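You operate a simulated robot arm through the tools that you are given. There is no shell and no other tool. Be economical: measure what you need, move in short steps, check, and stop when the job is done.

Carry out the task below with a simulated two-armed robot. There is one attempt and no reset: what you move stays moved.

TASK
Prove the length meter with the 36 mm steel plug.
Fine: from the masters drawer, shut it again; measure under the orange button; leave the plug in the blue slider, slider out.
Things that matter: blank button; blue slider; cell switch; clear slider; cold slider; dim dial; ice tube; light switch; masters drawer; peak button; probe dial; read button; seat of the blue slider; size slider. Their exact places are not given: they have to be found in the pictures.

It is judged by the outcome, as a careful person would: the job done as asked, and still so three seconds after it is handed in. It fails if anything else is knocked over, pushed out of place, dropped, spilled or broken.

THE ROBOT
Two 7-joint arms with fingered hands on one trunk, on a base that drives. Base frame: it is fixed to the floor where the robot stands at the start and does not move with it; the origin is under the middle of the robot, x ahead of it, y to its left, z up. Units: mm, degrees, N and s.
The left shoulder is at the start at [110, 125, 922], the right one opposite. With the tool pointing down near the work surface each hand reaches from about 520 to 920 mm from the robot's upright axis, wherever it stands, measured 20 degrees to its own side. Places, roughly: blank button [900, -1100, 900]; blue slider [800, 100, 900]; cell switch [800, -1100, 900]; clear slider [1100, -200, 1000]; cold slider [1000, -200, 900]; dim dial [900, -600, 900]; light switch [800, -500, 900]; masters drawer [900, 0, 700]; peak button [1100, -1400, 1000]; probe dial [1000, -1400, 900]; read button [900, -1100, 900]; seat of the blue slider [800, 100, 900]; size slider [1100, -200, 1000]; tap lever [900, -700, 1000]; warm switch [900, -900, 900]; water slider [1000, -200, 1000]. Payload 4 kg a hand.
The TCP of each hand is the grasp point between the finger pads, 29 mm short of the fingertips. In the tool frame z runs along the fingers and y along their closing line. The gripper opens to 100 mm. The gripper's body begins 34 mm behind the TCP. The gripper is a hand of 5 fingers: y runs from the thumb to the fingers, the wrist lies at [-15, -105, -177] in the tool frame, and closing takes about 1.5 s.
Orientation is told as [roll, pitch, yaw] about the base's x, y, z axes, in that order, counted from this pose: with the fingers straight down and the wrist toward the robot, the tool's x, y and z point along [0, 1, 0], [1, 0, 0] and [0, 0, -1] of the base frame.

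THE INTERFACE
- The arms move only by the tool move_arm. It takes "left_rows", "right_rows" or both (then of equal length, played together; a hand with none holds still); each is a list of rows, each an object of numbers (a shift or turn left out is 0, a gripper value left out holds the last): "ax", "ay", "az": the turn, a rotation vector about the base's x, y, z in degrees; "x", "y", "z": the shift along the base's x, y, z in m. In form: [{"ax": .., "ay": .., "az": .., "x": .., "y": .., "z": ..}, ...]. A call has 1 to 12 rows; each row is the pose to reach, as a shift and turn from the pose commanded when the call began. "left_fingers" and "right_fingers" are, for a hand that has rows, the opening, from 0 (shut) to 1 (fully open), set as the call begins (left out, the last holds). Rows are played at 5 a second. More than 50 mm and 8.6 degrees between two rows, or a gripper value outside its range, and nothing of the call is played. A pose out of reach is approached as far as the arm can. The call stops where the force on the tool passes 60 N (or 10 N more than at its start, if that is more) or the arm is blocked; 0.2 s more then pass. The fingers move at their own pace (about 45 mm/s each) and stop on an object; they squeeze with about 27 N. The grip force told is the motor's: it shows also when the fingers shut on nothing. Time passes only in rows, and 0.2 s behind the last, so rows that repeat a pose let the fingers close. It gives the time, the measured TCP pose, the force on the tool (base axes), the opening and the grip force at its end, in the units of the frame above (readings bear some noise), with the torque about the TCP (base axes, N m) and any sound that the robot's microphone picked up.
- Cameras (640 x 400 px; columns grow to the right, rows downward): "scene" is now at [228.2, 16.7, 1079.5]; the picture's right is [0.17, -0.99, 0.00], its down [-0.22, -0.04, -0.97] and it looks along [0.96, 0.16, -0.23] (base axes); focal length 214 px, centre (320, 200). "left" rides on the left gripper at [-66, -86, -121] in its tool frame; the picture's right is [-0.76, -0.31, 0.58], its down [0.59, -0.70, 0.40] and it looks along [0.28, 0.64, 0.71] (tool axes); focal length 247 px, centre (320, 200). "right" rides on the right gripper at [66, -86, -121] in its tool frame; the picture's right is [-0.76, 0.31, -0.58], its down [-0.59, -0.70, 0.40] and it looks along [-0.28, 0.64, 0.71] (tool axes); focal length 247 px, centre (320, 200).
- camera(camera): a new picture of that camera. The clock stands still meanwhile.
- slide_trunk(by): slides the trunk up (or, below 0, down) by that many mm; the arms and the scene camera ride with it, the base frame stays. It gives what a move gives, with no picture.
- drive_base(legs): drives the robot by 1 to 6 legs, each [ahead, turn to the left] in mm and degrees, along the robot's own axes; the way and the turn of a leg run together, so that a leg with both is an arc; at most 1500 mm and 180 degrees a leg. The arms and the cameras ride along, it lands a little off, and it stops where it bumps. It gives what a move gives.
- finger_targets(index, middle, ring, little, thumb_bend, thumb_turn, hand): sets how far each is bent, from 0 (flat) to 100 (curled in); at 30 the hand is open as for a grip, at 70 the pads meet at the TCP. One left out holds its place. A second passes; each finger stops where it meets its share of the squeeze, and holds until it gets a number again. A gripper value or a shape takes the hand back. It gives what a move gives, with no picture; readings hold the bend of each and the force on index, middle, ring, little, thumb and palm. thumb_turn goes from beside the hand (0) to across from the fingers (100), as for a grip.
- hand_shape(shape, hand): the hand has 5 fingers and takes this shape, open, in about a second: jaw (thumb against the fingers, like two jaws); tri (thumb and two fingers); tip (a fingertip pinch); poke (one finger out to press); point (the index stretched); flat (the hand flat); cup (the hand cupped); fist (a fist). The gripper value then closes the fingers along that shape, each until it touches; the sizes above hold for jaw. It gives what a move gives, with no picture.
- turn_head(pan, tilt): turns the head with the scene camera to pan (to the left, within 80 degrees either way) and tilt (down, from -29 to 69), counted from straight ahead of the robot. It gives what a move gives.
- probe_pixels(camera, pixels): there is no depth. For up to 12 entries [column, row, z] of the newest picture of that camera ("zoom" is the newest enlarged one), the place [x, y] in the base frame at which the ray of that pixel passes the height z, good to about 3 mm. The clock stands still meanwhile.
- enlarge(camera, box): a new picture of the part [left, top, right, bottom] of that camera's present view, enlarged. The clock stands still meanwhile.
- finish_job(): hands the job in; it is judged then, once.

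Go step by step. Measure first, check grasps and placings, and put right what went wrong. The budget is 80 turns and 70 pictures, counting those below and the enlarged ones. Unless the task says otherwise, let go and move clear before handing in, and close with one line.

The tools are called after "Emit:" as name(argument=value, ...) on one line, values as JSON. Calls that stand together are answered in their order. move_arm: Moves the arms, as the interface text tells. Its arguments: {"type":"object","properties":{"left_rows":{"type":"array","items":{"type":"object","properties":{"ax":{"type":"number"},"ay":{"type":"number"},"az":{"type":"number"},"x":{"type":"number"},"y":{"type":"number"},"z":{"type":"number"}}}},"left_fingers":{"type":"number"},"right_rows":{"type":"array","items":{"type":"object","properties":{"ax":{"type":"number"},"ay":{"type":"number"},"az":{"type":"number"},"x":{"type":"number"},"y":{"type":"number"},"z":{"type":"number"}}}},"right_fingers":{"type":"number"}},"required":[]} The other tools are called the same way: slide_trunk (by) slides the trunk up or down; hand_shape (shape, hand) gives the hand a shape; finger_targets (index, middle, ring, little, thumb_bend, thumb_turn, hand) moves the fingers one by one; drive_base (legs) drives the base; turn_head (pan, tilt) turns the head that bears the scene camera; camera (camera) takes a picture; probe_pixels (camera, pixels) gives the place at which the rays of pixels pass given heights; enlarge (camera, box) takes an enlarged picture of a part of a camera's view; finish_job () hands the job in.

At the start:

```text
time: 0.0
left_tool_pos: [546.2, 303.5, 1202.7]
left_tcp_rot: [0.1, 0.1, -0.1]
left_contact_force: [0.7, 0.6, 0.0]
left_wrist_torque: [0.01, 0.02, -0.01]
left_grip_width: 99.9
left_grasp_force: 0.1
left_shape: jaw
left_bend: [30.0, 30.0, 30.0, 30.0, 30.0, 98.0]
left_finger forces: [0.0, 0.0, 0.1, 0.0, 0.0, 0.0]
right_tool_pos: [572.9, -195.8, 1226.6]
right_tcp_rot: [0.0, 0.0, 0.0]
right_contact_force: [-0.2, -0.5, 0.4]
right_wrist_torque: [-0.02, 0.02, 0.03]
right_grip_width: 100.1
right_grasp_force: 0.0
right_shape: jaw
right_bend: [30.0, 30.0, 30.0, 30.0, 30.0, 98.0]
right_finger forces: [0.2, 0.0, 0.0, 0.1, 0.0, 0.0]
trunk travel left (down, up): [-125.0, 622.0]
robot x, y, heading: [-0.2, 0.7, -0.0]
head pan, tilt: [9.7, 13.1]
```

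scene: 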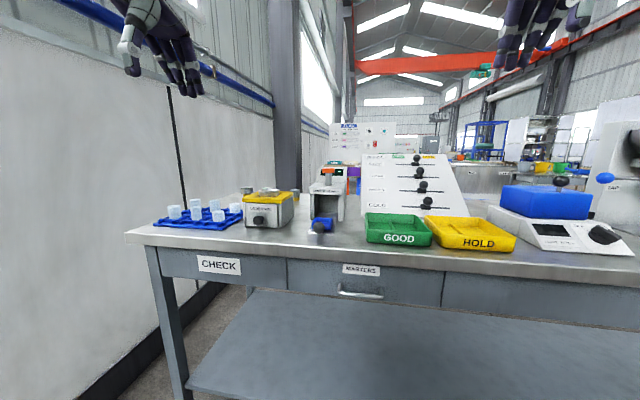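
right: 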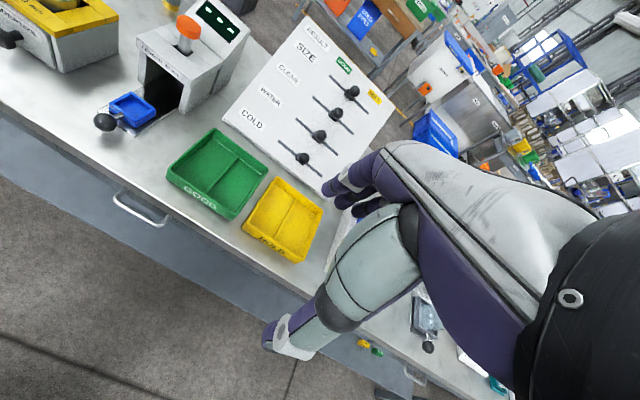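
left: 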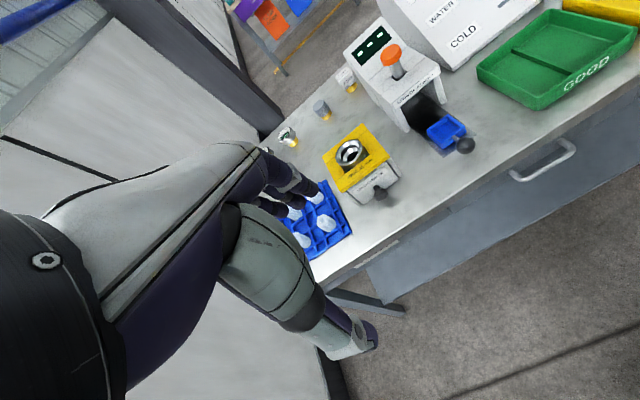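

The scene shows the length meter with its orange button near (330,180), the blue slider with a dark knob at (321,225), and the MASTERS drawer handle at (360,293). I'll enlarge these first.

Emit:
enlarge(camera="scene", box=[230, 150, 450, 310])

Emit:
enlarge(camera="left", box=[260, 0, 600, 212])

```text
2.50 times, centred on (340, 230) of scene
```

zoom: 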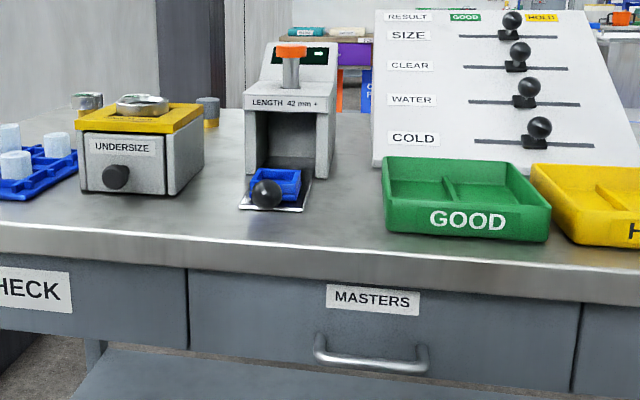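

```text
1.88 times, centred on (430, 106) of left
```

zoom: 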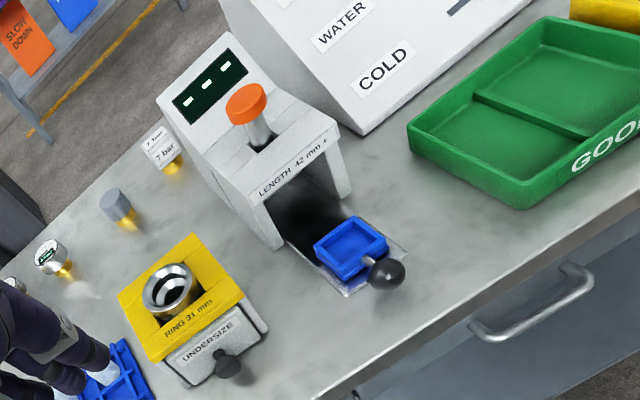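

I have good views; next I'll cross-probe the knob, button and handle at several heights from both cameras to fix their places.

Emit:
probe_pixels(camera="scene", pixels=[[321, 227, 850], [321, 227, 900], [321, 227, 950], [332, 171, 900], [332, 171, 1000], [332, 171, 1050], [360, 296, 650], [360, 296, 700], [360, 296, 750], [360, 296, 800], [310, 257, 850], [310, 249, 900]])

Emit:
probe_pixels(camera="left", pixels=[[464, 146, 850], [464, 146, 900], [464, 146, 950], [391, 52, 900], [391, 52, 1000], [391, 52, 1050], [543, 164, 650], [543, 164, 700], [543, 164, 750], [543, 164, 800], [447, 130, 850], [447, 130, 900]])

Emit:
turn_head(pan=5, tilt=40)

Emit:
camera(camera="scene")

```text
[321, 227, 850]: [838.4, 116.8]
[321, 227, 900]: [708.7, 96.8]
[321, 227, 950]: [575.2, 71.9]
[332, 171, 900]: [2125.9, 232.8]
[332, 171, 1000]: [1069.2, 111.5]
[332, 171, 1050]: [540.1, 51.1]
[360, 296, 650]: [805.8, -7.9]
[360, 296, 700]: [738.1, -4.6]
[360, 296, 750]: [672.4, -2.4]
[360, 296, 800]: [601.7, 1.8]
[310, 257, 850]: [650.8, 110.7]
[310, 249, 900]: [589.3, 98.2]
```

```text
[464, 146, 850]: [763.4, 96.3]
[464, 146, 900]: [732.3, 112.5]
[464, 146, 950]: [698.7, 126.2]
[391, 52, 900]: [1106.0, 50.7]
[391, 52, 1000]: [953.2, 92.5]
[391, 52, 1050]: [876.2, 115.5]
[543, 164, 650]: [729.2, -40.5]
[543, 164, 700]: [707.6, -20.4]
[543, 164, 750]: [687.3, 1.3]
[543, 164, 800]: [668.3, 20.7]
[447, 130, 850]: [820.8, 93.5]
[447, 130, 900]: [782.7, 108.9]
```

```text
time: 0.9
left_tool_pos: [546.6, 302.4, 1203.8]
left_tcp_rot: [0.1, -0.1, 0.0]
left_contact_force: [0.4, 0.3, -0.7]
left_wrist_torque: [-0.01, -0.01, -0.01]
left_grip_width: 99.7
left_grasp_force: 0.0
left_shape: jaw
left_bend: [30.0, 30.0, 30.0, 30.0, 30.0, 98.0]
left_finger forces: [0.0, 0.0, 0.0, 0.0, 0.0, 0.1]
right_tool_pos: [572.1, -194.9, 1227.1]
right_tcp_rot: [0.0, -0.1, 0.1]
right_contact_force: [-0.7, 0.6, 0.3]
right_wrist_torque: [0.0, -0.01, 0.01]
right_grip_width: 100.0
right_grasp_force: 0.1
right_shape: jaw
right_bend: [30.0, 30.0, 30.0, 30.0, 30.0, 98.0]
right_finger forces: [0.1, 0.0, 0.1, 0.0, 0.1, 0.0]
trunk travel left (down, up): [-125.0, 622.0]
robot x, y, heading: [2.3, 0.3, 0.1]
head pan, tilt: [5.0, 40.0]
```

```text
64 pictures are left
```

scene: 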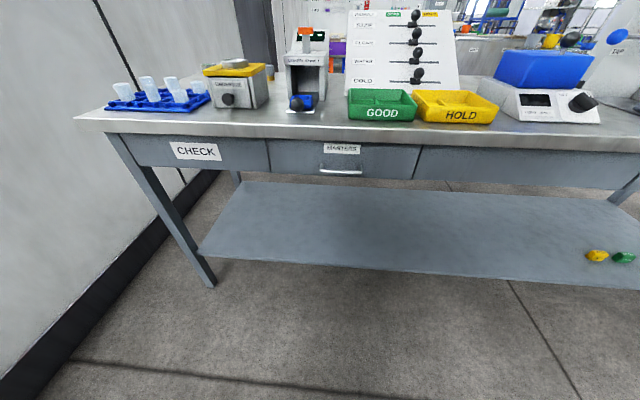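

Triangulated: knob ≈(737,106,890), button top ≈(938,97,1012), handle ≈(688,-1,742). I'll enlarge to see the handle's shape and the bench edge.

Emit:
enlarge(camera="scene", box=[250, 20, 430, 190])

Emit:
probe_pixels(camera="scene", pixels=[[301, 103, 880], [301, 103, 890], [301, 103, 900], [340, 172, 730], [340, 172, 740], [340, 172, 750], [305, 35, 1000], [305, 35, 1010], [305, 35, 1020], [340, 145, 800], [320, 170, 740], [361, 173, 740]])

```text
2.35 times, centred on (340, 105) of scene
```

zoom: 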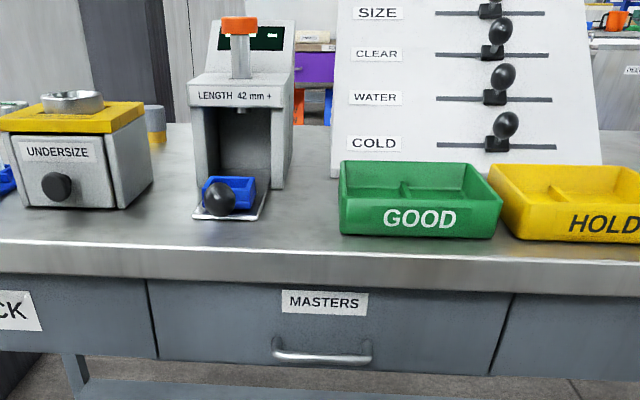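

```text
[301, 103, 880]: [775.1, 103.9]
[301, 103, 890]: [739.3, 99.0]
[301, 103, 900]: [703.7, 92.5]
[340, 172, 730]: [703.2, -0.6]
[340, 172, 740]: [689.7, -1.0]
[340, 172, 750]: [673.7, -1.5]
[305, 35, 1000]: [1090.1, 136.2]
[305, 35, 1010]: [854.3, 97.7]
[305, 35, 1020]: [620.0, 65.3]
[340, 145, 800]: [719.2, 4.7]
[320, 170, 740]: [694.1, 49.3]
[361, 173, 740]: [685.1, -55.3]
```

Bar is about 104 mm wide (y from -55 to 49) at x≈688, z≈741. I'll back the robot off so the drawer has room to open, then tilt the right hand forward to face the handle.

Emit:
drive_base(legs=[[-130, 0]])

Emit:
move_arm(right_rows=[{"x": 0.012, "y": 0.014, "z": -0.04, "ay": -6.25}, {"x": 0.025, "y": 0.028, "z": -0.08, "ay": -12.5}, {"x": 0.037, "y": 0.041, "z": -0.12, "ay": -18.75}, {"x": 0.049, "y": 0.055, "z": -0.16, "ay": -25}, {"x": 0.062, "y": 0.069, "z": -0.2, "ay": -31.25}, {"x": 0.074, "y": 0.083, "z": -0.24, "ay": -37.5}, {"x": 0.086, "y": 0.096, "z": -0.28, "ay": -43.75}, {"x": 0.099, "y": 0.11, "z": -0.32, "ay": -50}, {"x": 0.111, "y": 0.124, "z": -0.36, "ay": -56.25}, {"x": 0.123, "y": 0.138, "z": -0.4, "ay": -62.5}, {"x": 0.136, "y": 0.151, "z": -0.44, "ay": -68.75}, {"x": 0.148, "y": 0.165, "z": -0.482, "ay": -75}], right_fingers=0.7)

Emit:
camera(camera="right")

Emit:
camera(camera="scene")

```text
time: 2.2
left_tool_pos: [415.0, 302.7, 1203.4]
left_tcp_rot: [0.0, 0.0, -0.2]
left_contact_force: [-0.3, 0.1, 0.0]
left_wrist_torque: [0.04, 0.02, 0.0]
left_grip_width: 99.9
left_grasp_force: 0.0
left_shape: jaw
left_bend: [30.0, 30.0, 30.0, 30.0, 30.0, 98.0]
left_finger forces: [0.0, 0.0, 0.1, 0.1, 0.1, 0.0]
right_tool_pos: [440.7, -196.9, 1228.0]
right_tcp_rot: [0.0, 0.0, -0.1]
right_contact_force: [-1.0, 0.1, 1.2]
right_wrist_torque: [0.0, -0.01, 0.01]
right_grip_width: 99.9
right_grasp_force: 0.1
right_shape: jaw
right_bend: [30.0, 30.0, 30.0, 30.0, 30.0, 98.0]
right_finger forces: [0.1, 0.1, 0.0, 0.1, 0.0, 0.1]
trunk travel left (down, up): [-125.0, 622.0]
robot x, y, heading: [-127.8, -3.5, -0.2]
head pan, tilt: [5.0, 40.0]
```

```text
time: 4.8
left_tool_pos: [415.9, 302.8, 1203.3]
left_tcp_rot: [0.0, 0.1, -0.1]
left_contact_force: [0.4, -0.5, 0.0]
left_wrist_torque: [0.01, 0.0, 0.0]
left_grip_width: 99.8
left_grasp_force: 0.1
left_shape: jaw
left_bend: [30.0, 30.0, 30.0, 30.0, 30.0, 98.0]
left_finger forces: [0.0, 0.0, 0.1, 0.1, 0.0, 0.0]
right_tool_pos: [590.5, -33.1, 743.1]
right_tcp_rot: [1.4, -74.6, -1.2]
right_contact_force: [0.2, -0.5, -0.2]
right_wrist_torque: [0.0, -0.01, 0.0]
right_grip_width: 70.0
right_grasp_force: 0.0
right_shape: jaw
right_bend: [41.0, 35.0, 26.0, 41.0, 30.0, 99.0]
right_finger forces: [0.0, 0.1, 0.0, 0.1, 0.0, 0.1]
trunk travel left (down, up): [-125.0, 622.0]
robot x, y, heading: [-133.4, 1.0, -0.2]
head pan, tilt: [5.0, 40.0]
```

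```text
62 pictures are left
```

right: 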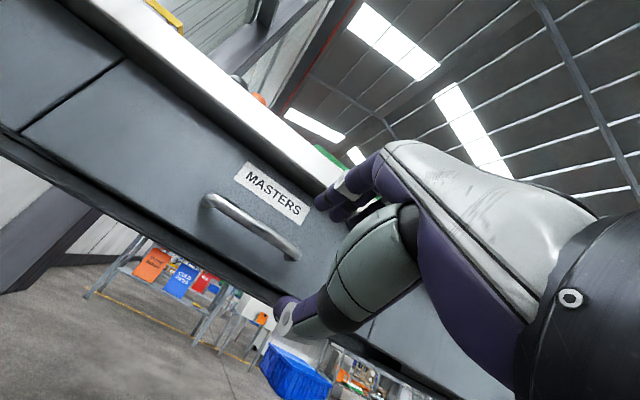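

```text
61 pictures are left
```

scene: 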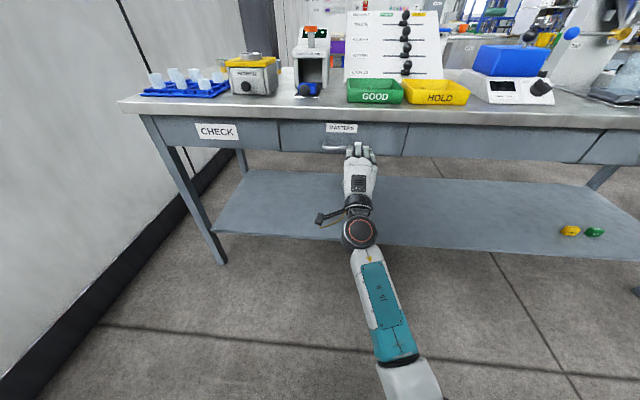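

The right hand faces the handle but sits to the right of its middle (handle pixels 325–375 vs hand at 360). I'll centre in y, advance onto the bar and close.

Emit:
move_arm(right_rows=[{"y": 0.03, "x": 0.02}, {"y": 0.03, "x": 0.05}, {"y": 0.03, "x": 0.07}, {"y": 0.03, "x": 0.085}])

Emit:
camera(camera="right")

```text
time: 5.8
left_tool_pos: [414.6, 301.9, 1205.1]
left_tcp_rot: [0.0, -0.1, -0.2]
left_contact_force: [0.9, 0.2, 0.1]
left_wrist_torque: [0.03, -0.04, 0.05]
left_grip_width: 100.0
left_grasp_force: 0.0
left_shape: jaw
left_bend: [30.0, 30.0, 30.0, 30.0, 30.0, 98.0]
left_finger forces: [0.0, 0.0, 0.0, 0.0, 0.0, 0.1]
right_tool_pos: [672.9, -0.4, 745.1]
right_tcp_rot: [0.2, -75.0, -0.2]
right_contact_force: [-4.6, -0.3, 0.5]
right_wrist_torque: [0.01, -0.19, -0.05]
right_grip_width: 69.8
right_grasp_force: 0.0
right_shape: jaw
right_bend: [41.0, 35.0, 26.0, 41.0, 30.0, 99.0]
right_finger forces: [0.0, 4.1, 0.0, 0.0, 0.1, 0.0]
trunk travel left (down, up): [-125.0, 622.0]
robot x, y, heading: [-137.4, 3.3, -0.0]
head pan, tilt: [5.0, 40.0]
```

```text
60 pictures are left
```

right: 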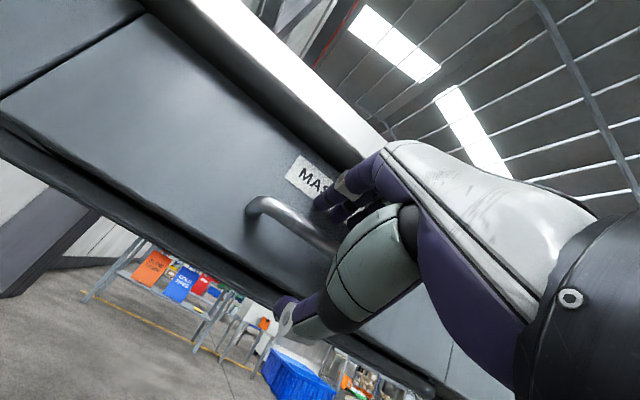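

The fingers sit above the bar with the thumb below, and the middle finger just touches the front (4 N). I'll close on the bar.

Emit:
move_arm(right_rows=[{"x": -0.002}, {"x": -0.002}, {"x": -0.002}, {"x": -0.002}, {"x": -0.002}, {"x": -0.002}, {"x": -0.002}, {"x": -0.002}], right_fingers=0)

Emit:
camera(camera="right")

```text
time: 7.6
left_tool_pos: [415.7, 302.3, 1202.5]
left_tcp_rot: [0.1, 0.1, -0.1]
left_contact_force: [0.3, -0.1, -0.2]
left_wrist_torque: [0.04, 0.0, 0.0]
left_grip_width: 99.8
left_grasp_force: 0.1
left_shape: jaw
left_bend: [30.0, 30.0, 30.0, 30.0, 30.0, 98.0]
left_finger forces: [0.0, 0.0, 0.0, 0.1, 0.1, 0.0]
right_tool_pos: [673.4, -1.4, 742.9]
right_tcp_rot: [0.3, -74.7, -0.3]
right_contact_force: [-0.4, -0.7, -7.0]
right_wrist_torque: [0.14, 0.05, -0.02]
right_grip_width: 8.4
right_grasp_force: 27.0
right_shape: jaw
right_bend: [66.0, 46.0, 74.0, 56.0, 70.0, 100.0]
right_finger forces: [21.4, 0.1, 0.0, 0.0, 27.8, 0.0]
trunk travel left (down, up): [-125.0, 622.0]
robot x, y, heading: [-131.5, 0.7, -0.2]
head pan, tilt: [5.0, 40.0]
```

```text
59 pictures are left
```

right: 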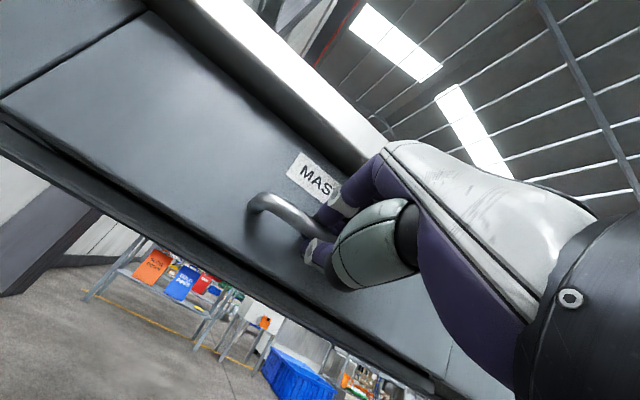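

It grips the bar (8.4 mm, 27 N), so I'll pull straight back.

Emit:
move_arm(right_rows=[{"x": -0.02}, {"x": -0.04}, {"x": -0.06}, {"x": -0.08}, {"x": -0.1}, {"x": -0.12}, {"x": -0.14}, {"x": -0.16}, {"x": -0.18}, {"x": -0.2}])

Emit:
camera(camera="scene")

```text
time: 9.8
left_tool_pos: [416.3, 302.2, 1201.6]
left_tcp_rot: [0.1, 0.1, -0.1]
left_contact_force: [0.3, 0.3, -0.4]
left_wrist_torque: [-0.03, 0.02, 0.03]
left_grip_width: 99.7
left_grasp_force: 0.1
left_shape: jaw
left_bend: [30.0, 30.0, 30.0, 30.0, 30.0, 98.0]
left_finger forces: [0.1, 0.0, 0.1, 0.1, 0.0, 0.0]
right_tool_pos: [472.9, -1.8, 744.2]
right_tcp_rot: [0.0, -74.7, -0.1]
right_contact_force: [-0.9, 2.6, -14.9]
right_wrist_torque: [0.06, 0.13, -0.02]
right_grip_width: 7.4
right_grasp_force: 27.7
right_shape: jaw
right_bend: [67.0, 46.0, 74.0, 56.0, 70.0, 100.0]
right_finger forces: [18.4, 0.1, 0.0, 0.1, 30.9, 0.1]
trunk travel left (down, up): [-125.0, 622.0]
robot x, y, heading: [-129.7, -2.1, -0.2]
head pan, tilt: [5.0, 40.0]
```

```text
58 pictures are left
```

scene: 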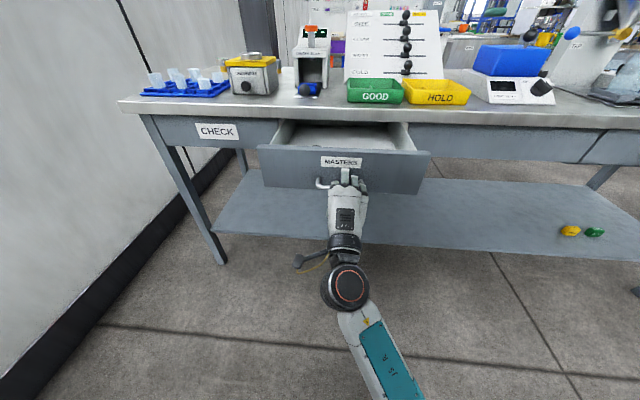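

The drawer is open about 200 mm but its inside isn't visible. I'll swing the left hand over to look inside with its camera.

Emit:
move_arm(left_rows=[{"x": 0.02, "y": -0.02, "z": -0.02, "az": -7}, {"x": 0.04, "y": -0.04, "z": -0.04, "az": -14}, {"x": 0.06, "y": -0.06, "z": -0.06, "az": -21}, {"x": 0.08, "y": -0.08, "z": -0.08, "az": -28}, {"x": 0.1, "y": -0.1, "z": -0.1, "az": -28}])

Emit:
camera(camera="left")

```text
time: 11.0
left_tool_pos: [516.3, 203.8, 1102.0]
left_tcp_rot: [-0.1, 0.0, -28.1]
left_contact_force: [0.3, 0.0, 0.8]
left_wrist_torque: [-0.05, 0.03, -0.03]
left_grip_width: 99.9
left_grasp_force: 0.1
left_shape: jaw
left_bend: [30.0, 30.0, 30.0, 30.0, 30.0, 98.0]
left_finger forces: [0.1, 0.0, 0.0, 0.1, 0.0, 0.0]
right_tool_pos: [473.2, -1.0, 745.0]
right_tcp_rot: [0.3, -74.9, -0.2]
right_contact_force: [1.3, 2.7, -16.5]
right_wrist_torque: [0.05, 0.16, 0.0]
right_grip_width: 7.6
right_grasp_force: 27.5
right_shape: jaw
right_bend: [67.0, 46.0, 74.0, 56.0, 70.0, 100.0]
right_finger forces: [17.6, 0.0, 0.0, 0.1, 31.9, 0.0]
trunk travel left (down, up): [-125.0, 622.0]
robot x, y, heading: [-133.5, -2.0, -0.3]
head pan, tilt: [5.0, 40.0]
```

```text
57 pictures are left
```

left: 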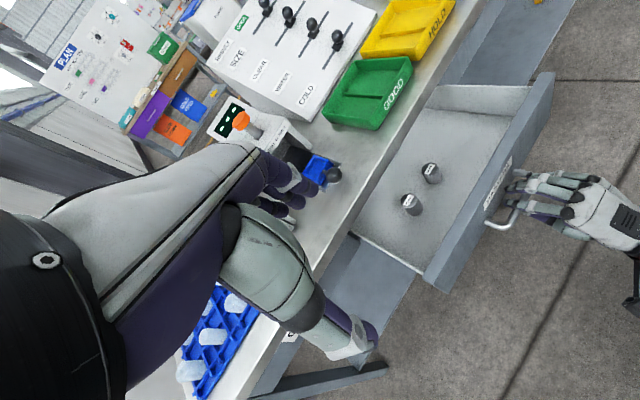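

Two plugs stand in the drawer at (410,203) and (432,172). I'll enlarge to read their marks.

Emit:
enlarge(camera="left", box=[380, 145, 460, 225])

Emit:
enlarge(camera="left", box=[180, 60, 360, 200])

Emit:
probe_pixels(camera="left", pixels=[[409, 199, 720], [409, 199, 740], [409, 199, 760], [430, 167, 720], [430, 167, 740], [430, 167, 760], [418, 214, 690], [418, 214, 720], [437, 182, 690], [437, 182, 720]])

```text
5.00 times, centred on (420, 185) of left
```

zoom: 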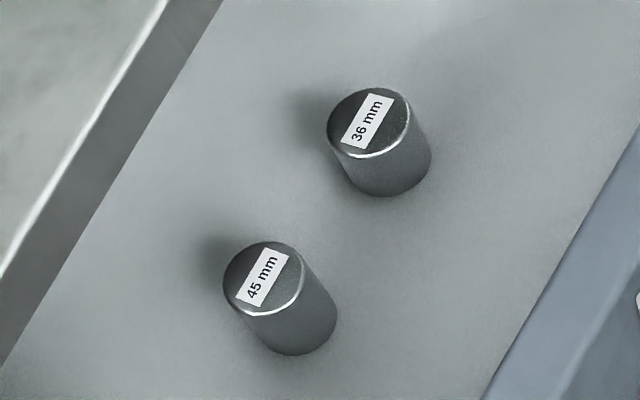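

```text
2.86 times, centred on (270, 130) of left
```

zoom: 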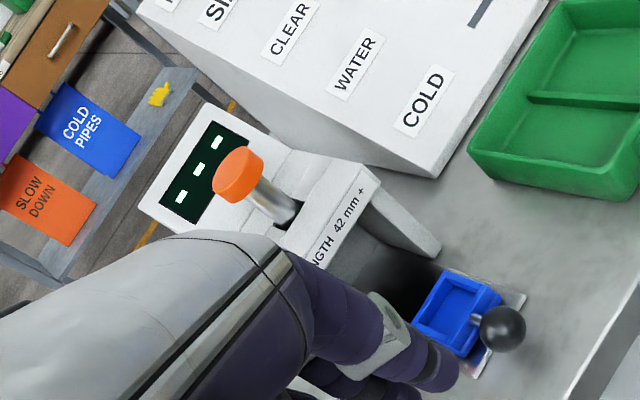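

```text
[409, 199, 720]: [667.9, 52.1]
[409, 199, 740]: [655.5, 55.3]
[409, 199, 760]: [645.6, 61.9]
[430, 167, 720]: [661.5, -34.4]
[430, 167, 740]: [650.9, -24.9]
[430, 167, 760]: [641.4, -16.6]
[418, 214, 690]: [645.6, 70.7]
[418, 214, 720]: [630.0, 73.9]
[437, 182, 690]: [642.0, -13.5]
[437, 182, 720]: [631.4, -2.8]
```

The 36 mm plug is the one at (430,168), about x 655, y -25, near the bench overhang. I'll pull the drawer a bit further to make room for the left hand.

Emit:
move_arm(right_rows=[{"x": -0.015}, {"x": -0.03}, {"x": -0.045}, {"x": -0.06}, {"x": -0.07}])

Emit:
camera(camera="left")

```text
time: 12.2
left_tool_pos: [514.5, 203.2, 1101.2]
left_tcp_rot: [-0.1, 0.1, -28.0]
left_contact_force: [0.1, 0.5, -0.7]
left_wrist_torque: [0.01, -0.02, -0.02]
left_grip_width: 100.1
left_grasp_force: 0.0
left_shape: jaw
left_bend: [30.0, 30.0, 30.0, 30.0, 30.0, 98.0]
left_finger forces: [0.0, 0.1, 0.0, 0.0, 0.0, 0.0]
right_tool_pos: [402.1, -2.3, 744.7]
right_tcp_rot: [0.1, -74.8, 0.1]
right_contact_force: [0.0, 6.9, -16.5]
right_wrist_torque: [0.05, 0.15, -0.01]
right_grip_width: 7.2
right_grasp_force: 26.8
right_shape: jaw
right_bend: [67.0, 46.0, 74.0, 56.0, 70.0, 100.0]
right_finger forces: [17.2, 0.0, 0.0, 0.1, 32.1, 0.0]
trunk travel left (down, up): [-125.0, 622.0]
robot x, y, heading: [-131.4, -1.5, -0.0]
head pan, tilt: [5.0, 40.0]
```

```text
54 pictures are left
```

left: 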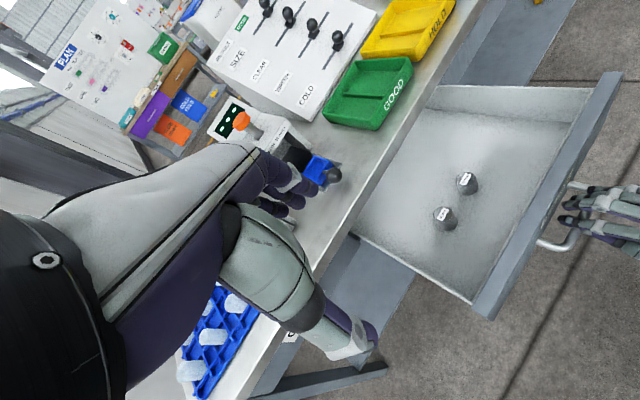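

The plugs moved out with the drawer by exactly 71 mm, which lets me solve for their height. I'll enlarge again and probe.

Emit:
enlarge(camera="left", box=[415, 155, 495, 235])

Emit:
probe_pixels(camera="left", pixels=[[429.6, 169, 700], [429.6, 169, 720], [429.6, 169, 740], [429.6, 169, 760], [323, 250, 850], [398, 130, 850], [437, 85, 800], [578, 250, 800]])

```text
5.00 times, centred on (455, 195) of left
```

zoom: 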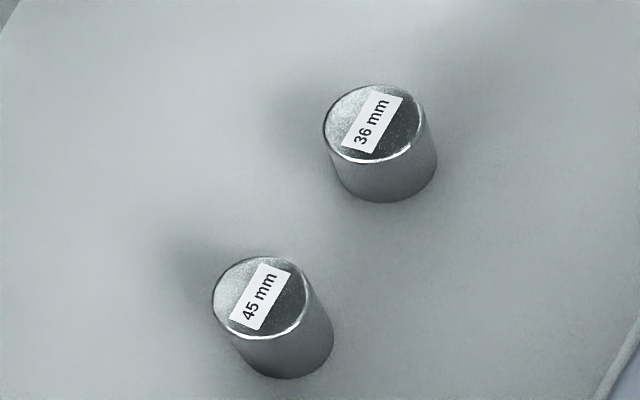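

```text
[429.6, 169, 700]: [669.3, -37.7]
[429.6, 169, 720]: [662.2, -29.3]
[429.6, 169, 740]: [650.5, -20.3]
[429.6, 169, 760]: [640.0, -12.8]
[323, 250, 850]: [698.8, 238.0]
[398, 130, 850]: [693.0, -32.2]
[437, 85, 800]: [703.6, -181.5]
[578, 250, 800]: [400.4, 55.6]
```

The 36 mm plug's top is now at zoom (373,124), which is (465.6,179.8). I'll probe that at the same heights.

Emit:
probe_pixels(camera="left", pixels=[[465.6, 179.8, 700], [465.6, 179.8, 720], [465.6, 179.8, 740], [465.6, 179.8, 760], [468, 187, 680], [468, 187, 690], [468, 187, 700], [468, 187, 710], [468, 187, 720]])

```text
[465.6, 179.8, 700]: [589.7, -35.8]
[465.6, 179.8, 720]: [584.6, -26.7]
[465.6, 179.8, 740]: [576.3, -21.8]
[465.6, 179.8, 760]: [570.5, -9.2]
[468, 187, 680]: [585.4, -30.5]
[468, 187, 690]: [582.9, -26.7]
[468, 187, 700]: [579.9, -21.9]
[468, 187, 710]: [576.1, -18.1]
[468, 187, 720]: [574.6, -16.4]
```

The plug is near (578,-22) with the drawer floor at about 700. I'll put the left hand in "tri" shape and bring it high over the plug for a close look.

Emit:
hand_shape(hand="left", shape="tri")

Emit:
move_arm(left_rows=[{"x": 0.008, "y": -0.03, "z": -0.015}, {"x": 0.016, "y": -0.06, "z": -0.03}, {"x": 0.024, "y": -0.09, "z": -0.045}, {"x": 0.032, "y": -0.12, "z": -0.07}, {"x": 0.04, "y": -0.15, "z": -0.1}, {"x": 0.048, "y": -0.18, "z": -0.13}, {"x": 0.056, "y": -0.21, "z": -0.16}, {"x": 0.063, "y": -0.225, "z": -0.19}, {"x": 0.063, "y": -0.225, "z": -0.22}])

Emit:
camera(camera="left")

Emit:
camera(camera="scene")

```text
time: 13.1
left_tool_pos: [515.1, 202.8, 1102.1]
left_tcp_rot: [0.0, 0.0, -28.1]
left_contact_force: [0.0, 0.6, 0.7]
left_wrist_torque: [0.01, 0.01, -0.01]
left_grip_width: 99.9
left_grasp_force: 0.0
left_shape: tri
left_bend: [30.0, 30.0, 99.0, 99.0, 30.0, 98.0]
left_finger forces: [0.0, 0.0, 0.1, 0.0, 0.0, 0.0]
right_tool_pos: [403.6, -1.7, 744.5]
right_tcp_rot: [-0.1, -74.8, -0.1]
right_contact_force: [-1.4, 5.3, -18.2]
right_wrist_torque: [0.04, 0.17, 0.05]
right_grip_width: 7.2
right_grasp_force: 27.1
right_shape: jaw
right_bend: [67.0, 46.0, 74.0, 56.0, 70.0, 100.0]
right_finger forces: [17.0, 0.0, 0.0, 0.0, 32.7, 0.0]
trunk travel left (down, up): [-125.0, 622.0]
robot x, y, heading: [-129.4, -1.3, -0.1]
head pan, tilt: [5.0, 40.0]
```

```text
time: 15.1
left_tool_pos: [580.4, -22.6, 881.2]
left_tcp_rot: [-0.1, 0.0, -28.1]
left_contact_force: [0.4, 0.3, 0.6]
left_wrist_torque: [0.01, 0.01, 0.02]
left_grip_width: 100.0
left_grasp_force: 0.0
left_shape: tri
left_bend: [30.0, 30.0, 99.0, 99.0, 30.0, 98.0]
left_finger forces: [0.0, 0.0, 0.0, 0.1, 0.0, 0.0]
right_tool_pos: [402.6, -2.1, 745.0]
right_tcp_rot: [0.0, -74.7, -0.1]
right_contact_force: [1.0, 5.3, -18.3]
right_wrist_torque: [0.06, 0.16, 0.05]
right_grip_width: 6.9
right_grasp_force: 27.0
right_shape: jaw
right_bend: [68.0, 46.0, 74.0, 56.0, 70.0, 100.0]
right_finger forces: [16.8, 0.2, 0.0, 0.0, 32.7, 0.0]
trunk travel left (down, up): [-125.0, 622.0]
robot x, y, heading: [-133.4, 1.9, -0.0]
head pan, tilt: [5.0, 40.0]
```

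```text
52 pictures are left
```

left: 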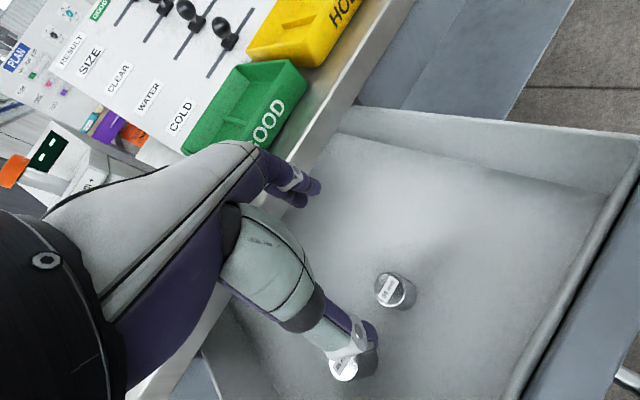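

```text
51 pictures are left
```

scene: 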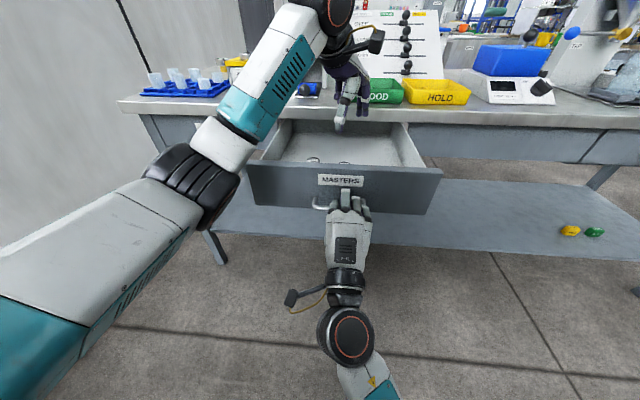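

The 36 mm plug shows at (388,289) and the 45 mm one at (345,368) behind the thumb. I'll enlarge and probe to refine.

Emit:
enlarge(camera="left", box=[330, 250, 430, 330])

Emit:
probe_pixels(camera="left", pixels=[[388, 289, 700], [388, 289, 720], [388, 289, 740], [388, 289, 760], [400, 298, 680], [400, 298, 700], [400, 298, 720]])

```text
5.00 times, centred on (380, 290) of left
```

zoom: 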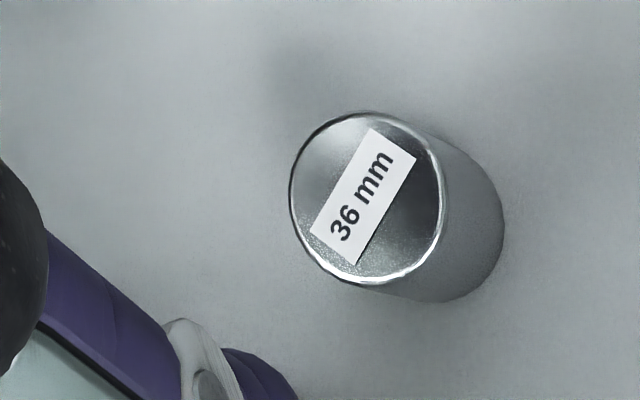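

```text
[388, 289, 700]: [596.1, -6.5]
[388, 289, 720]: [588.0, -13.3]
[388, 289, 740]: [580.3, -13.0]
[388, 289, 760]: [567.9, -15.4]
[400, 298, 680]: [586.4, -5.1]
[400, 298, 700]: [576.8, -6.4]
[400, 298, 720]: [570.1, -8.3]
```

Combining both views, the plug's top is at about (574,-14.5,750) and the floor at about 714. I'll descend with the hand open, fingertips around the upper part, and check.

Emit:
move_arm(left_rows=[{"x": -0.006, "y": 0.008, "z": -0.03}, {"x": -0.006, "y": 0.008, "z": -0.06}, {"x": -0.006, "y": 0.008, "z": -0.085}, {"x": -0.006, "y": 0.008, "z": -0.105}])

Emit:
camera(camera="left")

```text
time: 16.1
left_tool_pos: [573.6, -15.1, 778.3]
left_tcp_rot: [-0.1, 0.1, -28.2]
left_contact_force: [-0.3, -0.9, 0.7]
left_wrist_torque: [-0.03, -0.01, 0.0]
left_grip_width: 99.8
left_grasp_force: 0.1
left_shape: tri
left_bend: [30.0, 30.0, 99.0, 99.0, 30.0, 98.0]
left_finger forces: [0.0, 0.0, 0.0, 0.1, 0.0, 0.1]
right_tool_pos: [403.0, -2.9, 744.0]
right_tcp_rot: [0.2, -74.8, -0.2]
right_contact_force: [0.3, 3.9, -18.0]
right_wrist_torque: [0.03, 0.2, 0.0]
right_grip_width: 7.2
right_grasp_force: 26.9
right_shape: jaw
right_bend: [68.0, 46.0, 74.0, 56.0, 70.0, 100.0]
right_finger forces: [17.0, 0.0, 0.0, 0.0, 32.7, 0.0]
trunk travel left (down, up): [-125.0, 622.0]
robot x, y, heading: [-132.3, 0.2, 0.0]
head pan, tilt: [5.0, 40.0]
```

```text
49 pictures are left
```

left: 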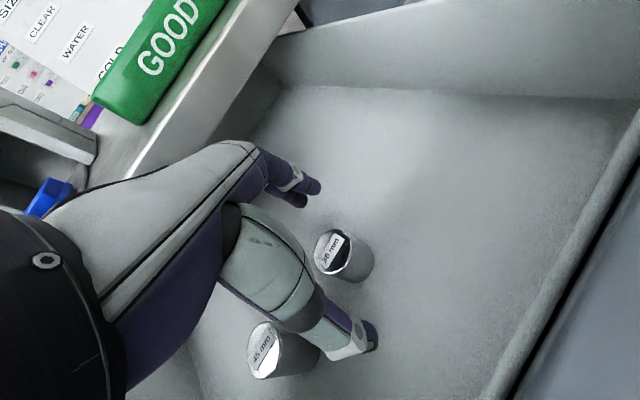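

The plug's top at (333,253) matches the predicted spot for (574,-15,750). I'll descend to z≈757 and close.

Emit:
move_arm(left_rows=[{"z": -0.011}, {"z": -0.021}])

Emit:
move_arm(left_rows=[{}, {}, {}, {}, {}, {}, {}, {}, {}, {}], left_fingers=0)

Emit:
camera(camera="left")

```text
time: 16.7
left_tool_pos: [572.9, -13.8, 755.3]
left_tcp_rot: [-0.1, 0.1, -28.0]
left_contact_force: [0.5, 0.4, 0.3]
left_wrist_torque: [-0.01, -0.03, -0.02]
left_grip_width: 99.8
left_grasp_force: 0.1
left_shape: tri
left_bend: [30.0, 30.0, 99.0, 99.0, 30.0, 98.0]
left_finger forces: [0.0, 0.0, 0.0, 0.0, 0.0, 0.1]
right_tool_pos: [402.6, -2.3, 745.5]
right_tcp_rot: [0.2, -74.8, -0.3]
right_contact_force: [1.0, 4.5, -17.3]
right_wrist_torque: [0.04, 0.16, -0.01]
right_grip_width: 7.1
right_grasp_force: 27.0
right_shape: jaw
right_bend: [68.0, 46.0, 74.0, 56.0, 70.0, 100.0]
right_finger forces: [16.9, 0.1, 0.0, 0.0, 32.7, 0.0]
trunk travel left (down, up): [-125.0, 622.0]
robot x, y, heading: [-127.8, -0.6, 0.1]
head pan, tilt: [5.0, 40.0]
```

```text
time: 18.9
left_tool_pos: [573.4, -13.4, 756.4]
left_tcp_rot: [-0.2, 0.1, -28.1]
left_contact_force: [-0.3, -0.5, 0.2]
left_wrist_torque: [-0.02, -0.02, 0.01]
left_grip_width: 26.0
left_grasp_force: 27.0
left_shape: tri
left_bend: [74.0, 55.0, 100.0, 100.0, 47.0, 100.0]
left_finger forces: [12.2, 11.5, 0.1, 0.0, 24.2, 0.1]
right_tool_pos: [402.8, -1.4, 745.5]
right_tcp_rot: [0.3, -74.9, -0.2]
right_contact_force: [-0.1, 3.3, -17.3]
right_wrist_torque: [0.04, 0.15, 0.0]
right_grip_width: 7.0
right_grasp_force: 26.9
right_shape: jaw
right_bend: [68.0, 46.0, 74.0, 56.0, 70.0, 100.0]
right_finger forces: [17.0, 0.0, 0.0, 0.1, 32.4, 0.0]
trunk travel left (down, up): [-125.0, 622.0]
robot x, y, heading: [-133.7, -1.2, -0.1]
head pan, tilt: [5.0, 40.0]
```

```text
48 pictures are left
```

left: 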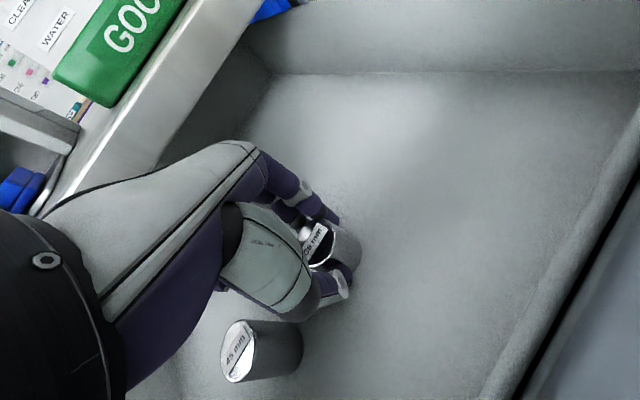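

The plug is held firmly (26 mm; index 12 N, middle 11 N, thumb 24 N). I'll lift it straight up and check.

Emit:
move_arm(left_rows=[{"z": 0.02}, {"z": 0.045}, {"z": 0.075}, {"z": 0.11}, {"z": 0.145}, {"z": 0.18}, {"z": 0.21}, {"z": 0.24}])

Emit:
camera(camera="left")

Emit:
camera(camera="scene")

```text
time: 20.7
left_tool_pos: [574.1, -14.0, 996.7]
left_tcp_rot: [-0.1, 0.1, -28.1]
left_contact_force: [-0.1, 0.7, -2.1]
left_wrist_torque: [0.01, 0.03, 0.03]
left_grip_width: 25.8
left_grasp_force: 26.5
left_shape: tri
left_bend: [74.0, 55.0, 100.0, 100.0, 47.0, 100.0]
left_finger forces: [12.2, 11.7, 0.0, 0.1, 24.0, 0.0]
right_tool_pos: [403.6, -1.4, 745.6]
right_tcp_rot: [0.2, -74.8, -0.2]
right_contact_force: [-0.9, 3.6, -15.6]
right_wrist_torque: [0.06, 0.15, 0.02]
right_grip_width: 7.0
right_grasp_force: 27.7
right_shape: jaw
right_bend: [68.0, 46.0, 74.0, 56.0, 70.0, 100.0]
right_finger forces: [17.8, 0.0, 0.0, 0.0, 32.0, 0.0]
trunk travel left (down, up): [-125.0, 622.0]
robot x, y, heading: [-129.8, 0.8, -0.1]
head pan, tilt: [5.0, 40.0]
```

```text
47 pictures are left
```

left: 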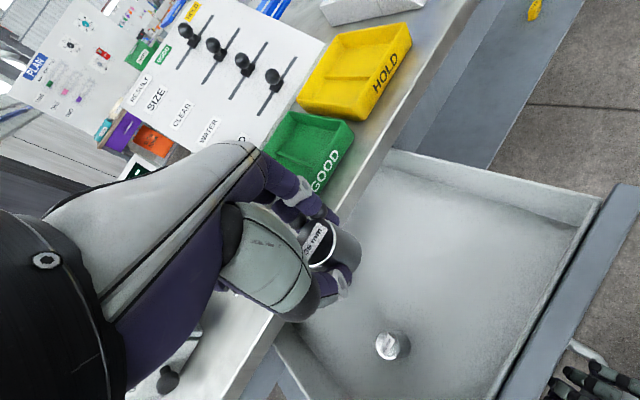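

```text
46 pictures are left
```

scene: 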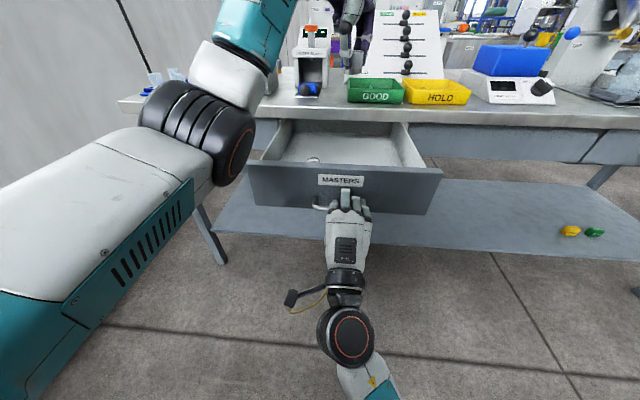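

The plug is up and the grip is steady. Now I'll push the drawer shut smoothly with the right hand.

Emit:
move_arm(right_rows=[{"x": 0.015}, {"x": 0.035}, {"x": 0.06}, {"x": 0.085}, {"x": 0.11}, {"x": 0.135}, {"x": 0.16}, {"x": 0.185}, {"x": 0.21}, {"x": 0.235}, {"x": 0.257}, {"x": 0.271}])

Emit:
camera(camera="scene")

```text
time: 23.3
left_tool_pos: [574.5, -15.1, 996.6]
left_tcp_rot: [0.1, 0.1, -28.1]
left_contact_force: [-0.8, 0.6, -2.1]
left_wrist_torque: [-0.02, 0.0, 0.0]
left_grip_width: 25.7
left_grasp_force: 27.2
left_shape: tri
left_bend: [74.0, 55.0, 100.0, 100.0, 47.0, 100.0]
left_finger forces: [12.2, 11.6, 0.0, 0.1, 24.0, 0.0]
right_tool_pos: [673.4, -2.1, 744.7]
right_tcp_rot: [0.3, -75.0, -0.4]
right_contact_force: [0.5, -1.7, -3.8]
right_wrist_torque: [0.13, 0.04, -0.02]
right_grip_width: 7.6
right_grasp_force: 27.2
right_shape: jaw
right_bend: [67.0, 46.0, 74.0, 56.0, 70.0, 100.0]
right_finger forces: [20.2, 0.1, 0.0, 0.0, 27.8, 0.1]
trunk travel left (down, up): [-125.0, 622.0]
robot x, y, heading: [-129.2, 0.2, -0.3]
head pan, tilt: [5.0, 40.0]
```

```text
45 pictures are left
```

scene: 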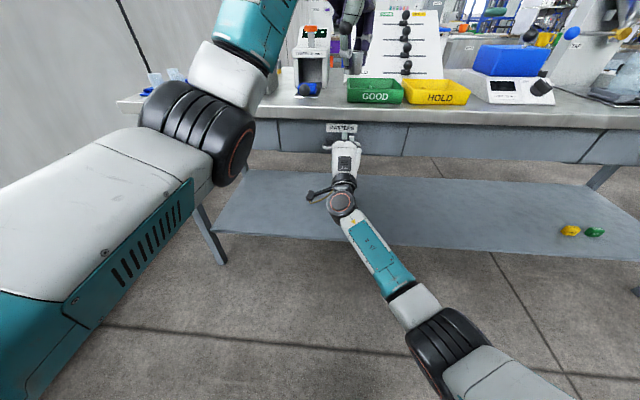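

The drawer is back at its starting position (x 673.4). I'll nudge it slightly to confirm it's seated, then release and back away.

Emit:
move_arm(right_rows=[{"x": 0.003}, {"x": 0.006}])

Emit:
move_arm(right_rows=[{"x": -0.006}, {"x": -0.006}, {"x": -0.006}, {"x": -0.006}, {"x": -0.006}, {"x": -0.006}], right_fingers=0.7)

Emit:
move_arm(right_rows=[{"x": -0.03}, {"x": -0.07}, {"x": -0.11}, {"x": -0.15}])

Emit:
camera(camera="right")

```text
time: 23.9
left_tool_pos: [573.6, -15.3, 995.7]
left_tcp_rot: [0.1, 0.0, -28.1]
left_contact_force: [-0.1, 0.2, -2.6]
left_wrist_torque: [0.0, 0.04, -0.02]
left_grip_width: 25.6
left_grasp_force: 26.9
left_shape: tri
left_bend: [74.0, 55.0, 100.0, 100.0, 47.0, 100.0]
left_finger forces: [12.2, 11.7, 0.0, 0.0, 24.0, 0.1]
right_tool_pos: [677.8, -0.6, 743.4]
right_tcp_rot: [0.4, -74.7, -0.3]
right_contact_force: [-13.4, -1.6, -10.3]
right_wrist_torque: [0.1, 0.05, 0.01]
right_grip_width: 7.8
right_grasp_force: 27.2
right_shape: jaw
right_bend: [68.0, 46.0, 74.0, 56.0, 70.0, 100.0]
right_finger forces: [11.8, 0.0, 0.1, 0.0, 26.0, 0.0]
trunk travel left (down, up): [-125.0, 622.0]
robot x, y, heading: [-129.8, 0.6, -0.3]
head pan, tilt: [5.0, 40.0]
```

```text
time: 25.3
left_tool_pos: [573.7, -14.7, 997.1]
left_tcp_rot: [0.0, 0.0, -28.1]
left_contact_force: [0.4, 0.0, -2.4]
left_wrist_torque: [0.02, 0.03, 0.02]
left_grip_width: 25.7
left_grasp_force: 26.7
left_shape: tri
left_bend: [74.0, 55.0, 100.0, 100.0, 47.0, 100.0]
left_finger forces: [12.3, 11.8, 0.0, 0.0, 24.0, 0.0]
right_tool_pos: [671.7, -1.4, 745.5]
right_tcp_rot: [0.3, -74.9, -0.3]
right_contact_force: [0.0, 0.2, 0.7]
right_wrist_torque: [0.02, -0.02, 0.01]
right_grip_width: 69.8
right_grasp_force: 0.1
right_shape: jaw
right_bend: [41.0, 35.0, 26.0, 41.0, 31.0, 99.0]
right_finger forces: [0.0, 0.5, 0.1, 0.0, 0.0, 0.0]
trunk travel left (down, up): [-125.0, 622.0]
robot x, y, heading: [-131.8, 1.4, -0.0]
head pan, tilt: [5.0, 40.0]
```

```text
time: 26.3
left_tool_pos: [573.6, -15.2, 998.5]
left_tcp_rot: [0.0, 0.0, -28.1]
left_contact_force: [-0.2, 0.5, -1.0]
left_wrist_torque: [0.01, 0.02, -0.03]
left_grip_width: 25.9
left_grasp_force: 27.3
left_shape: tri
left_bend: [74.0, 55.0, 100.0, 100.0, 47.0, 100.0]
left_finger forces: [12.2, 11.9, 0.0, 0.0, 24.0, 0.0]
right_tool_pos: [521.7, -3.4, 746.3]
right_tcp_rot: [0.2, -75.0, -0.3]
right_contact_force: [-0.2, 0.2, -0.3]
right_wrist_torque: [0.02, 0.0, -0.03]
right_grip_width: 69.9
right_grasp_force: 0.1
right_shape: jaw
right_bend: [41.0, 35.0, 26.0, 41.0, 30.0, 99.0]
right_finger forces: [0.0, 0.0, 0.1, 0.0, 0.1, 0.0]
trunk travel left (down, up): [-125.0, 622.0]
robot x, y, heading: [-129.3, -0.6, -0.1]
head pan, tilt: [5.0, 40.0]
```

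```text
44 pictures are left
```

right: 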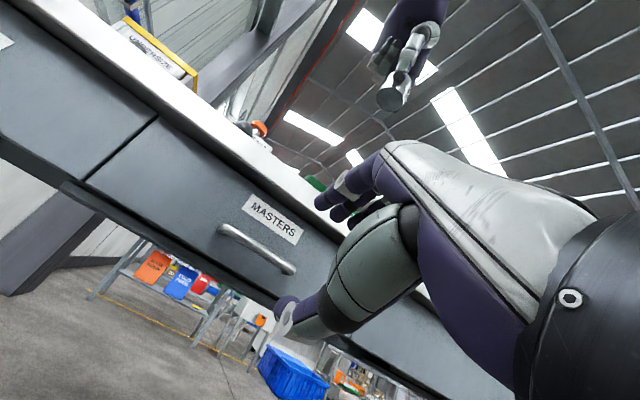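

The drawer is flush with its neighbours. I'll return the right hand to its high viewing pose, then drive forward again.

Emit:
move_arm(right_rows=[{"x": -0.007, "y": -0.016, "z": 0.04, "ay": 6.25}, {"x": -0.013, "y": -0.032, "z": 0.08, "ay": 12.5}, {"x": -0.02, "y": -0.048, "z": 0.12, "ay": 18.75}, {"x": -0.027, "y": -0.064, "z": 0.16, "ay": 25}, {"x": -0.033, "y": -0.08, "z": 0.2, "ay": 31.25}, {"x": -0.04, "y": -0.096, "z": 0.24, "ay": 37.5}, {"x": -0.047, "y": -0.112, "z": 0.28, "ay": 43.75}, {"x": -0.053, "y": -0.128, "z": 0.32, "ay": 50}, {"x": -0.06, "y": -0.144, "z": 0.36, "ay": 56.25}, {"x": -0.067, "y": -0.16, "z": 0.4, "ay": 62.5}, {"x": -0.073, "y": -0.176, "z": 0.44, "ay": 68.75}, {"x": -0.08, "y": -0.195, "z": 0.48, "ay": 75}])

Emit:
drive_base(legs=[[130, 0]])

Emit:
camera(camera="right")

Emit:
camera(camera="scene")

```text
time: 28.9
left_tool_pos: [570.5, -16.2, 999.3]
left_tcp_rot: [0.1, 0.0, -28.3]
left_contact_force: [-1.5, 0.4, -2.6]
left_wrist_torque: [0.03, -0.08, 0.0]
left_grip_width: 25.8
left_grasp_force: 27.4
left_shape: tri
left_bend: [74.0, 55.0, 100.0, 100.0, 47.0, 100.0]
left_finger forces: [12.3, 11.8, 0.0, 0.0, 24.4, 0.1]
right_tool_pos: [447.8, -199.2, 1228.8]
right_tcp_rot: [-0.4, 0.2, 0.2]
right_contact_force: [-0.4, 1.2, 1.1]
right_wrist_torque: [-0.11, -0.06, -0.01]
right_grip_width: 69.8
right_grasp_force: 0.1
right_shape: jaw
right_bend: [41.0, 35.0, 26.0, 41.0, 30.0, 99.0]
right_finger forces: [0.0, 0.0, 0.0, 0.0, 0.0, 0.0]
right hand out of reach, approached as far as the arm can: row 8, 9, 10, 11, 12
trunk travel left (down, up): [-125.0, 622.0]
robot x, y, heading: [-134.0, 0.6, -0.1]
head pan, tilt: [5.0, 40.0]
```

```text
time: 30.2
left_tool_pos: [697.0, -17.5, 999.9]
left_tcp_rot: [0.1, -0.2, -28.3]
left_contact_force: [-1.2, 0.4, -2.0]
left_wrist_torque: [0.02, -0.07, -0.01]
left_grip_width: 25.9
left_grasp_force: 27.0
left_shape: tri
left_bend: [74.0, 55.0, 100.0, 100.0, 47.0, 100.0]
left_finger forces: [12.4, 12.0, 0.0, 0.0, 24.4, 0.0]
right_tool_pos: [571.5, -204.5, 1229.8]
right_tcp_rot: [0.1, 0.0, -0.3]
right_contact_force: [0.3, -0.2, -0.3]
right_wrist_torque: [0.0, -0.05, 0.04]
right_grip_width: 70.2
right_grasp_force: 0.0
right_shape: jaw
right_bend: [41.0, 35.0, 26.0, 41.0, 30.0, 99.0]
right_finger forces: [0.0, 0.1, 0.0, 0.1, 0.0, 0.1]
trunk travel left (down, up): [-125.0, 622.0]
robot x, y, heading: [-4.5, -2.0, 0.1]
head pan, tilt: [5.0, 40.0]
```

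```text
43 pictures are left
```

right: 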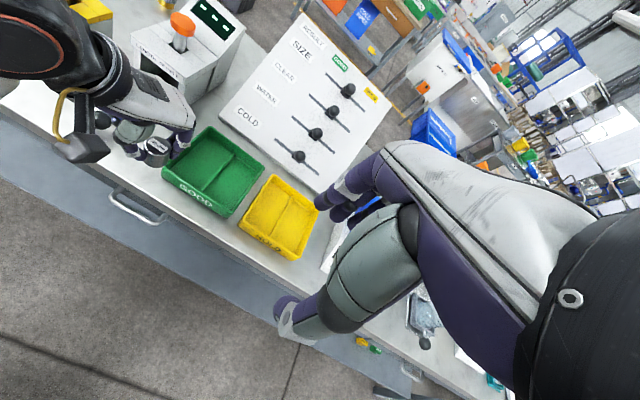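

```text
42 pictures are left
```

scene: 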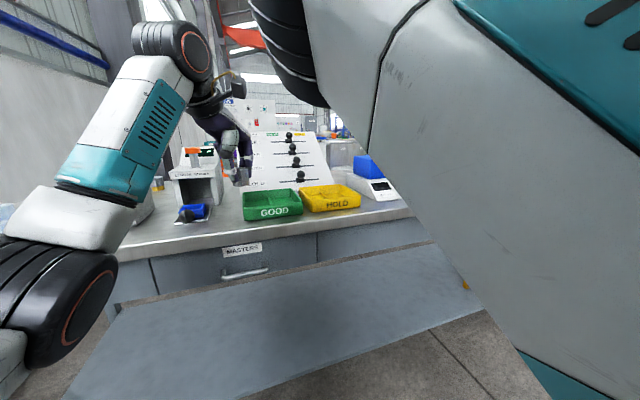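

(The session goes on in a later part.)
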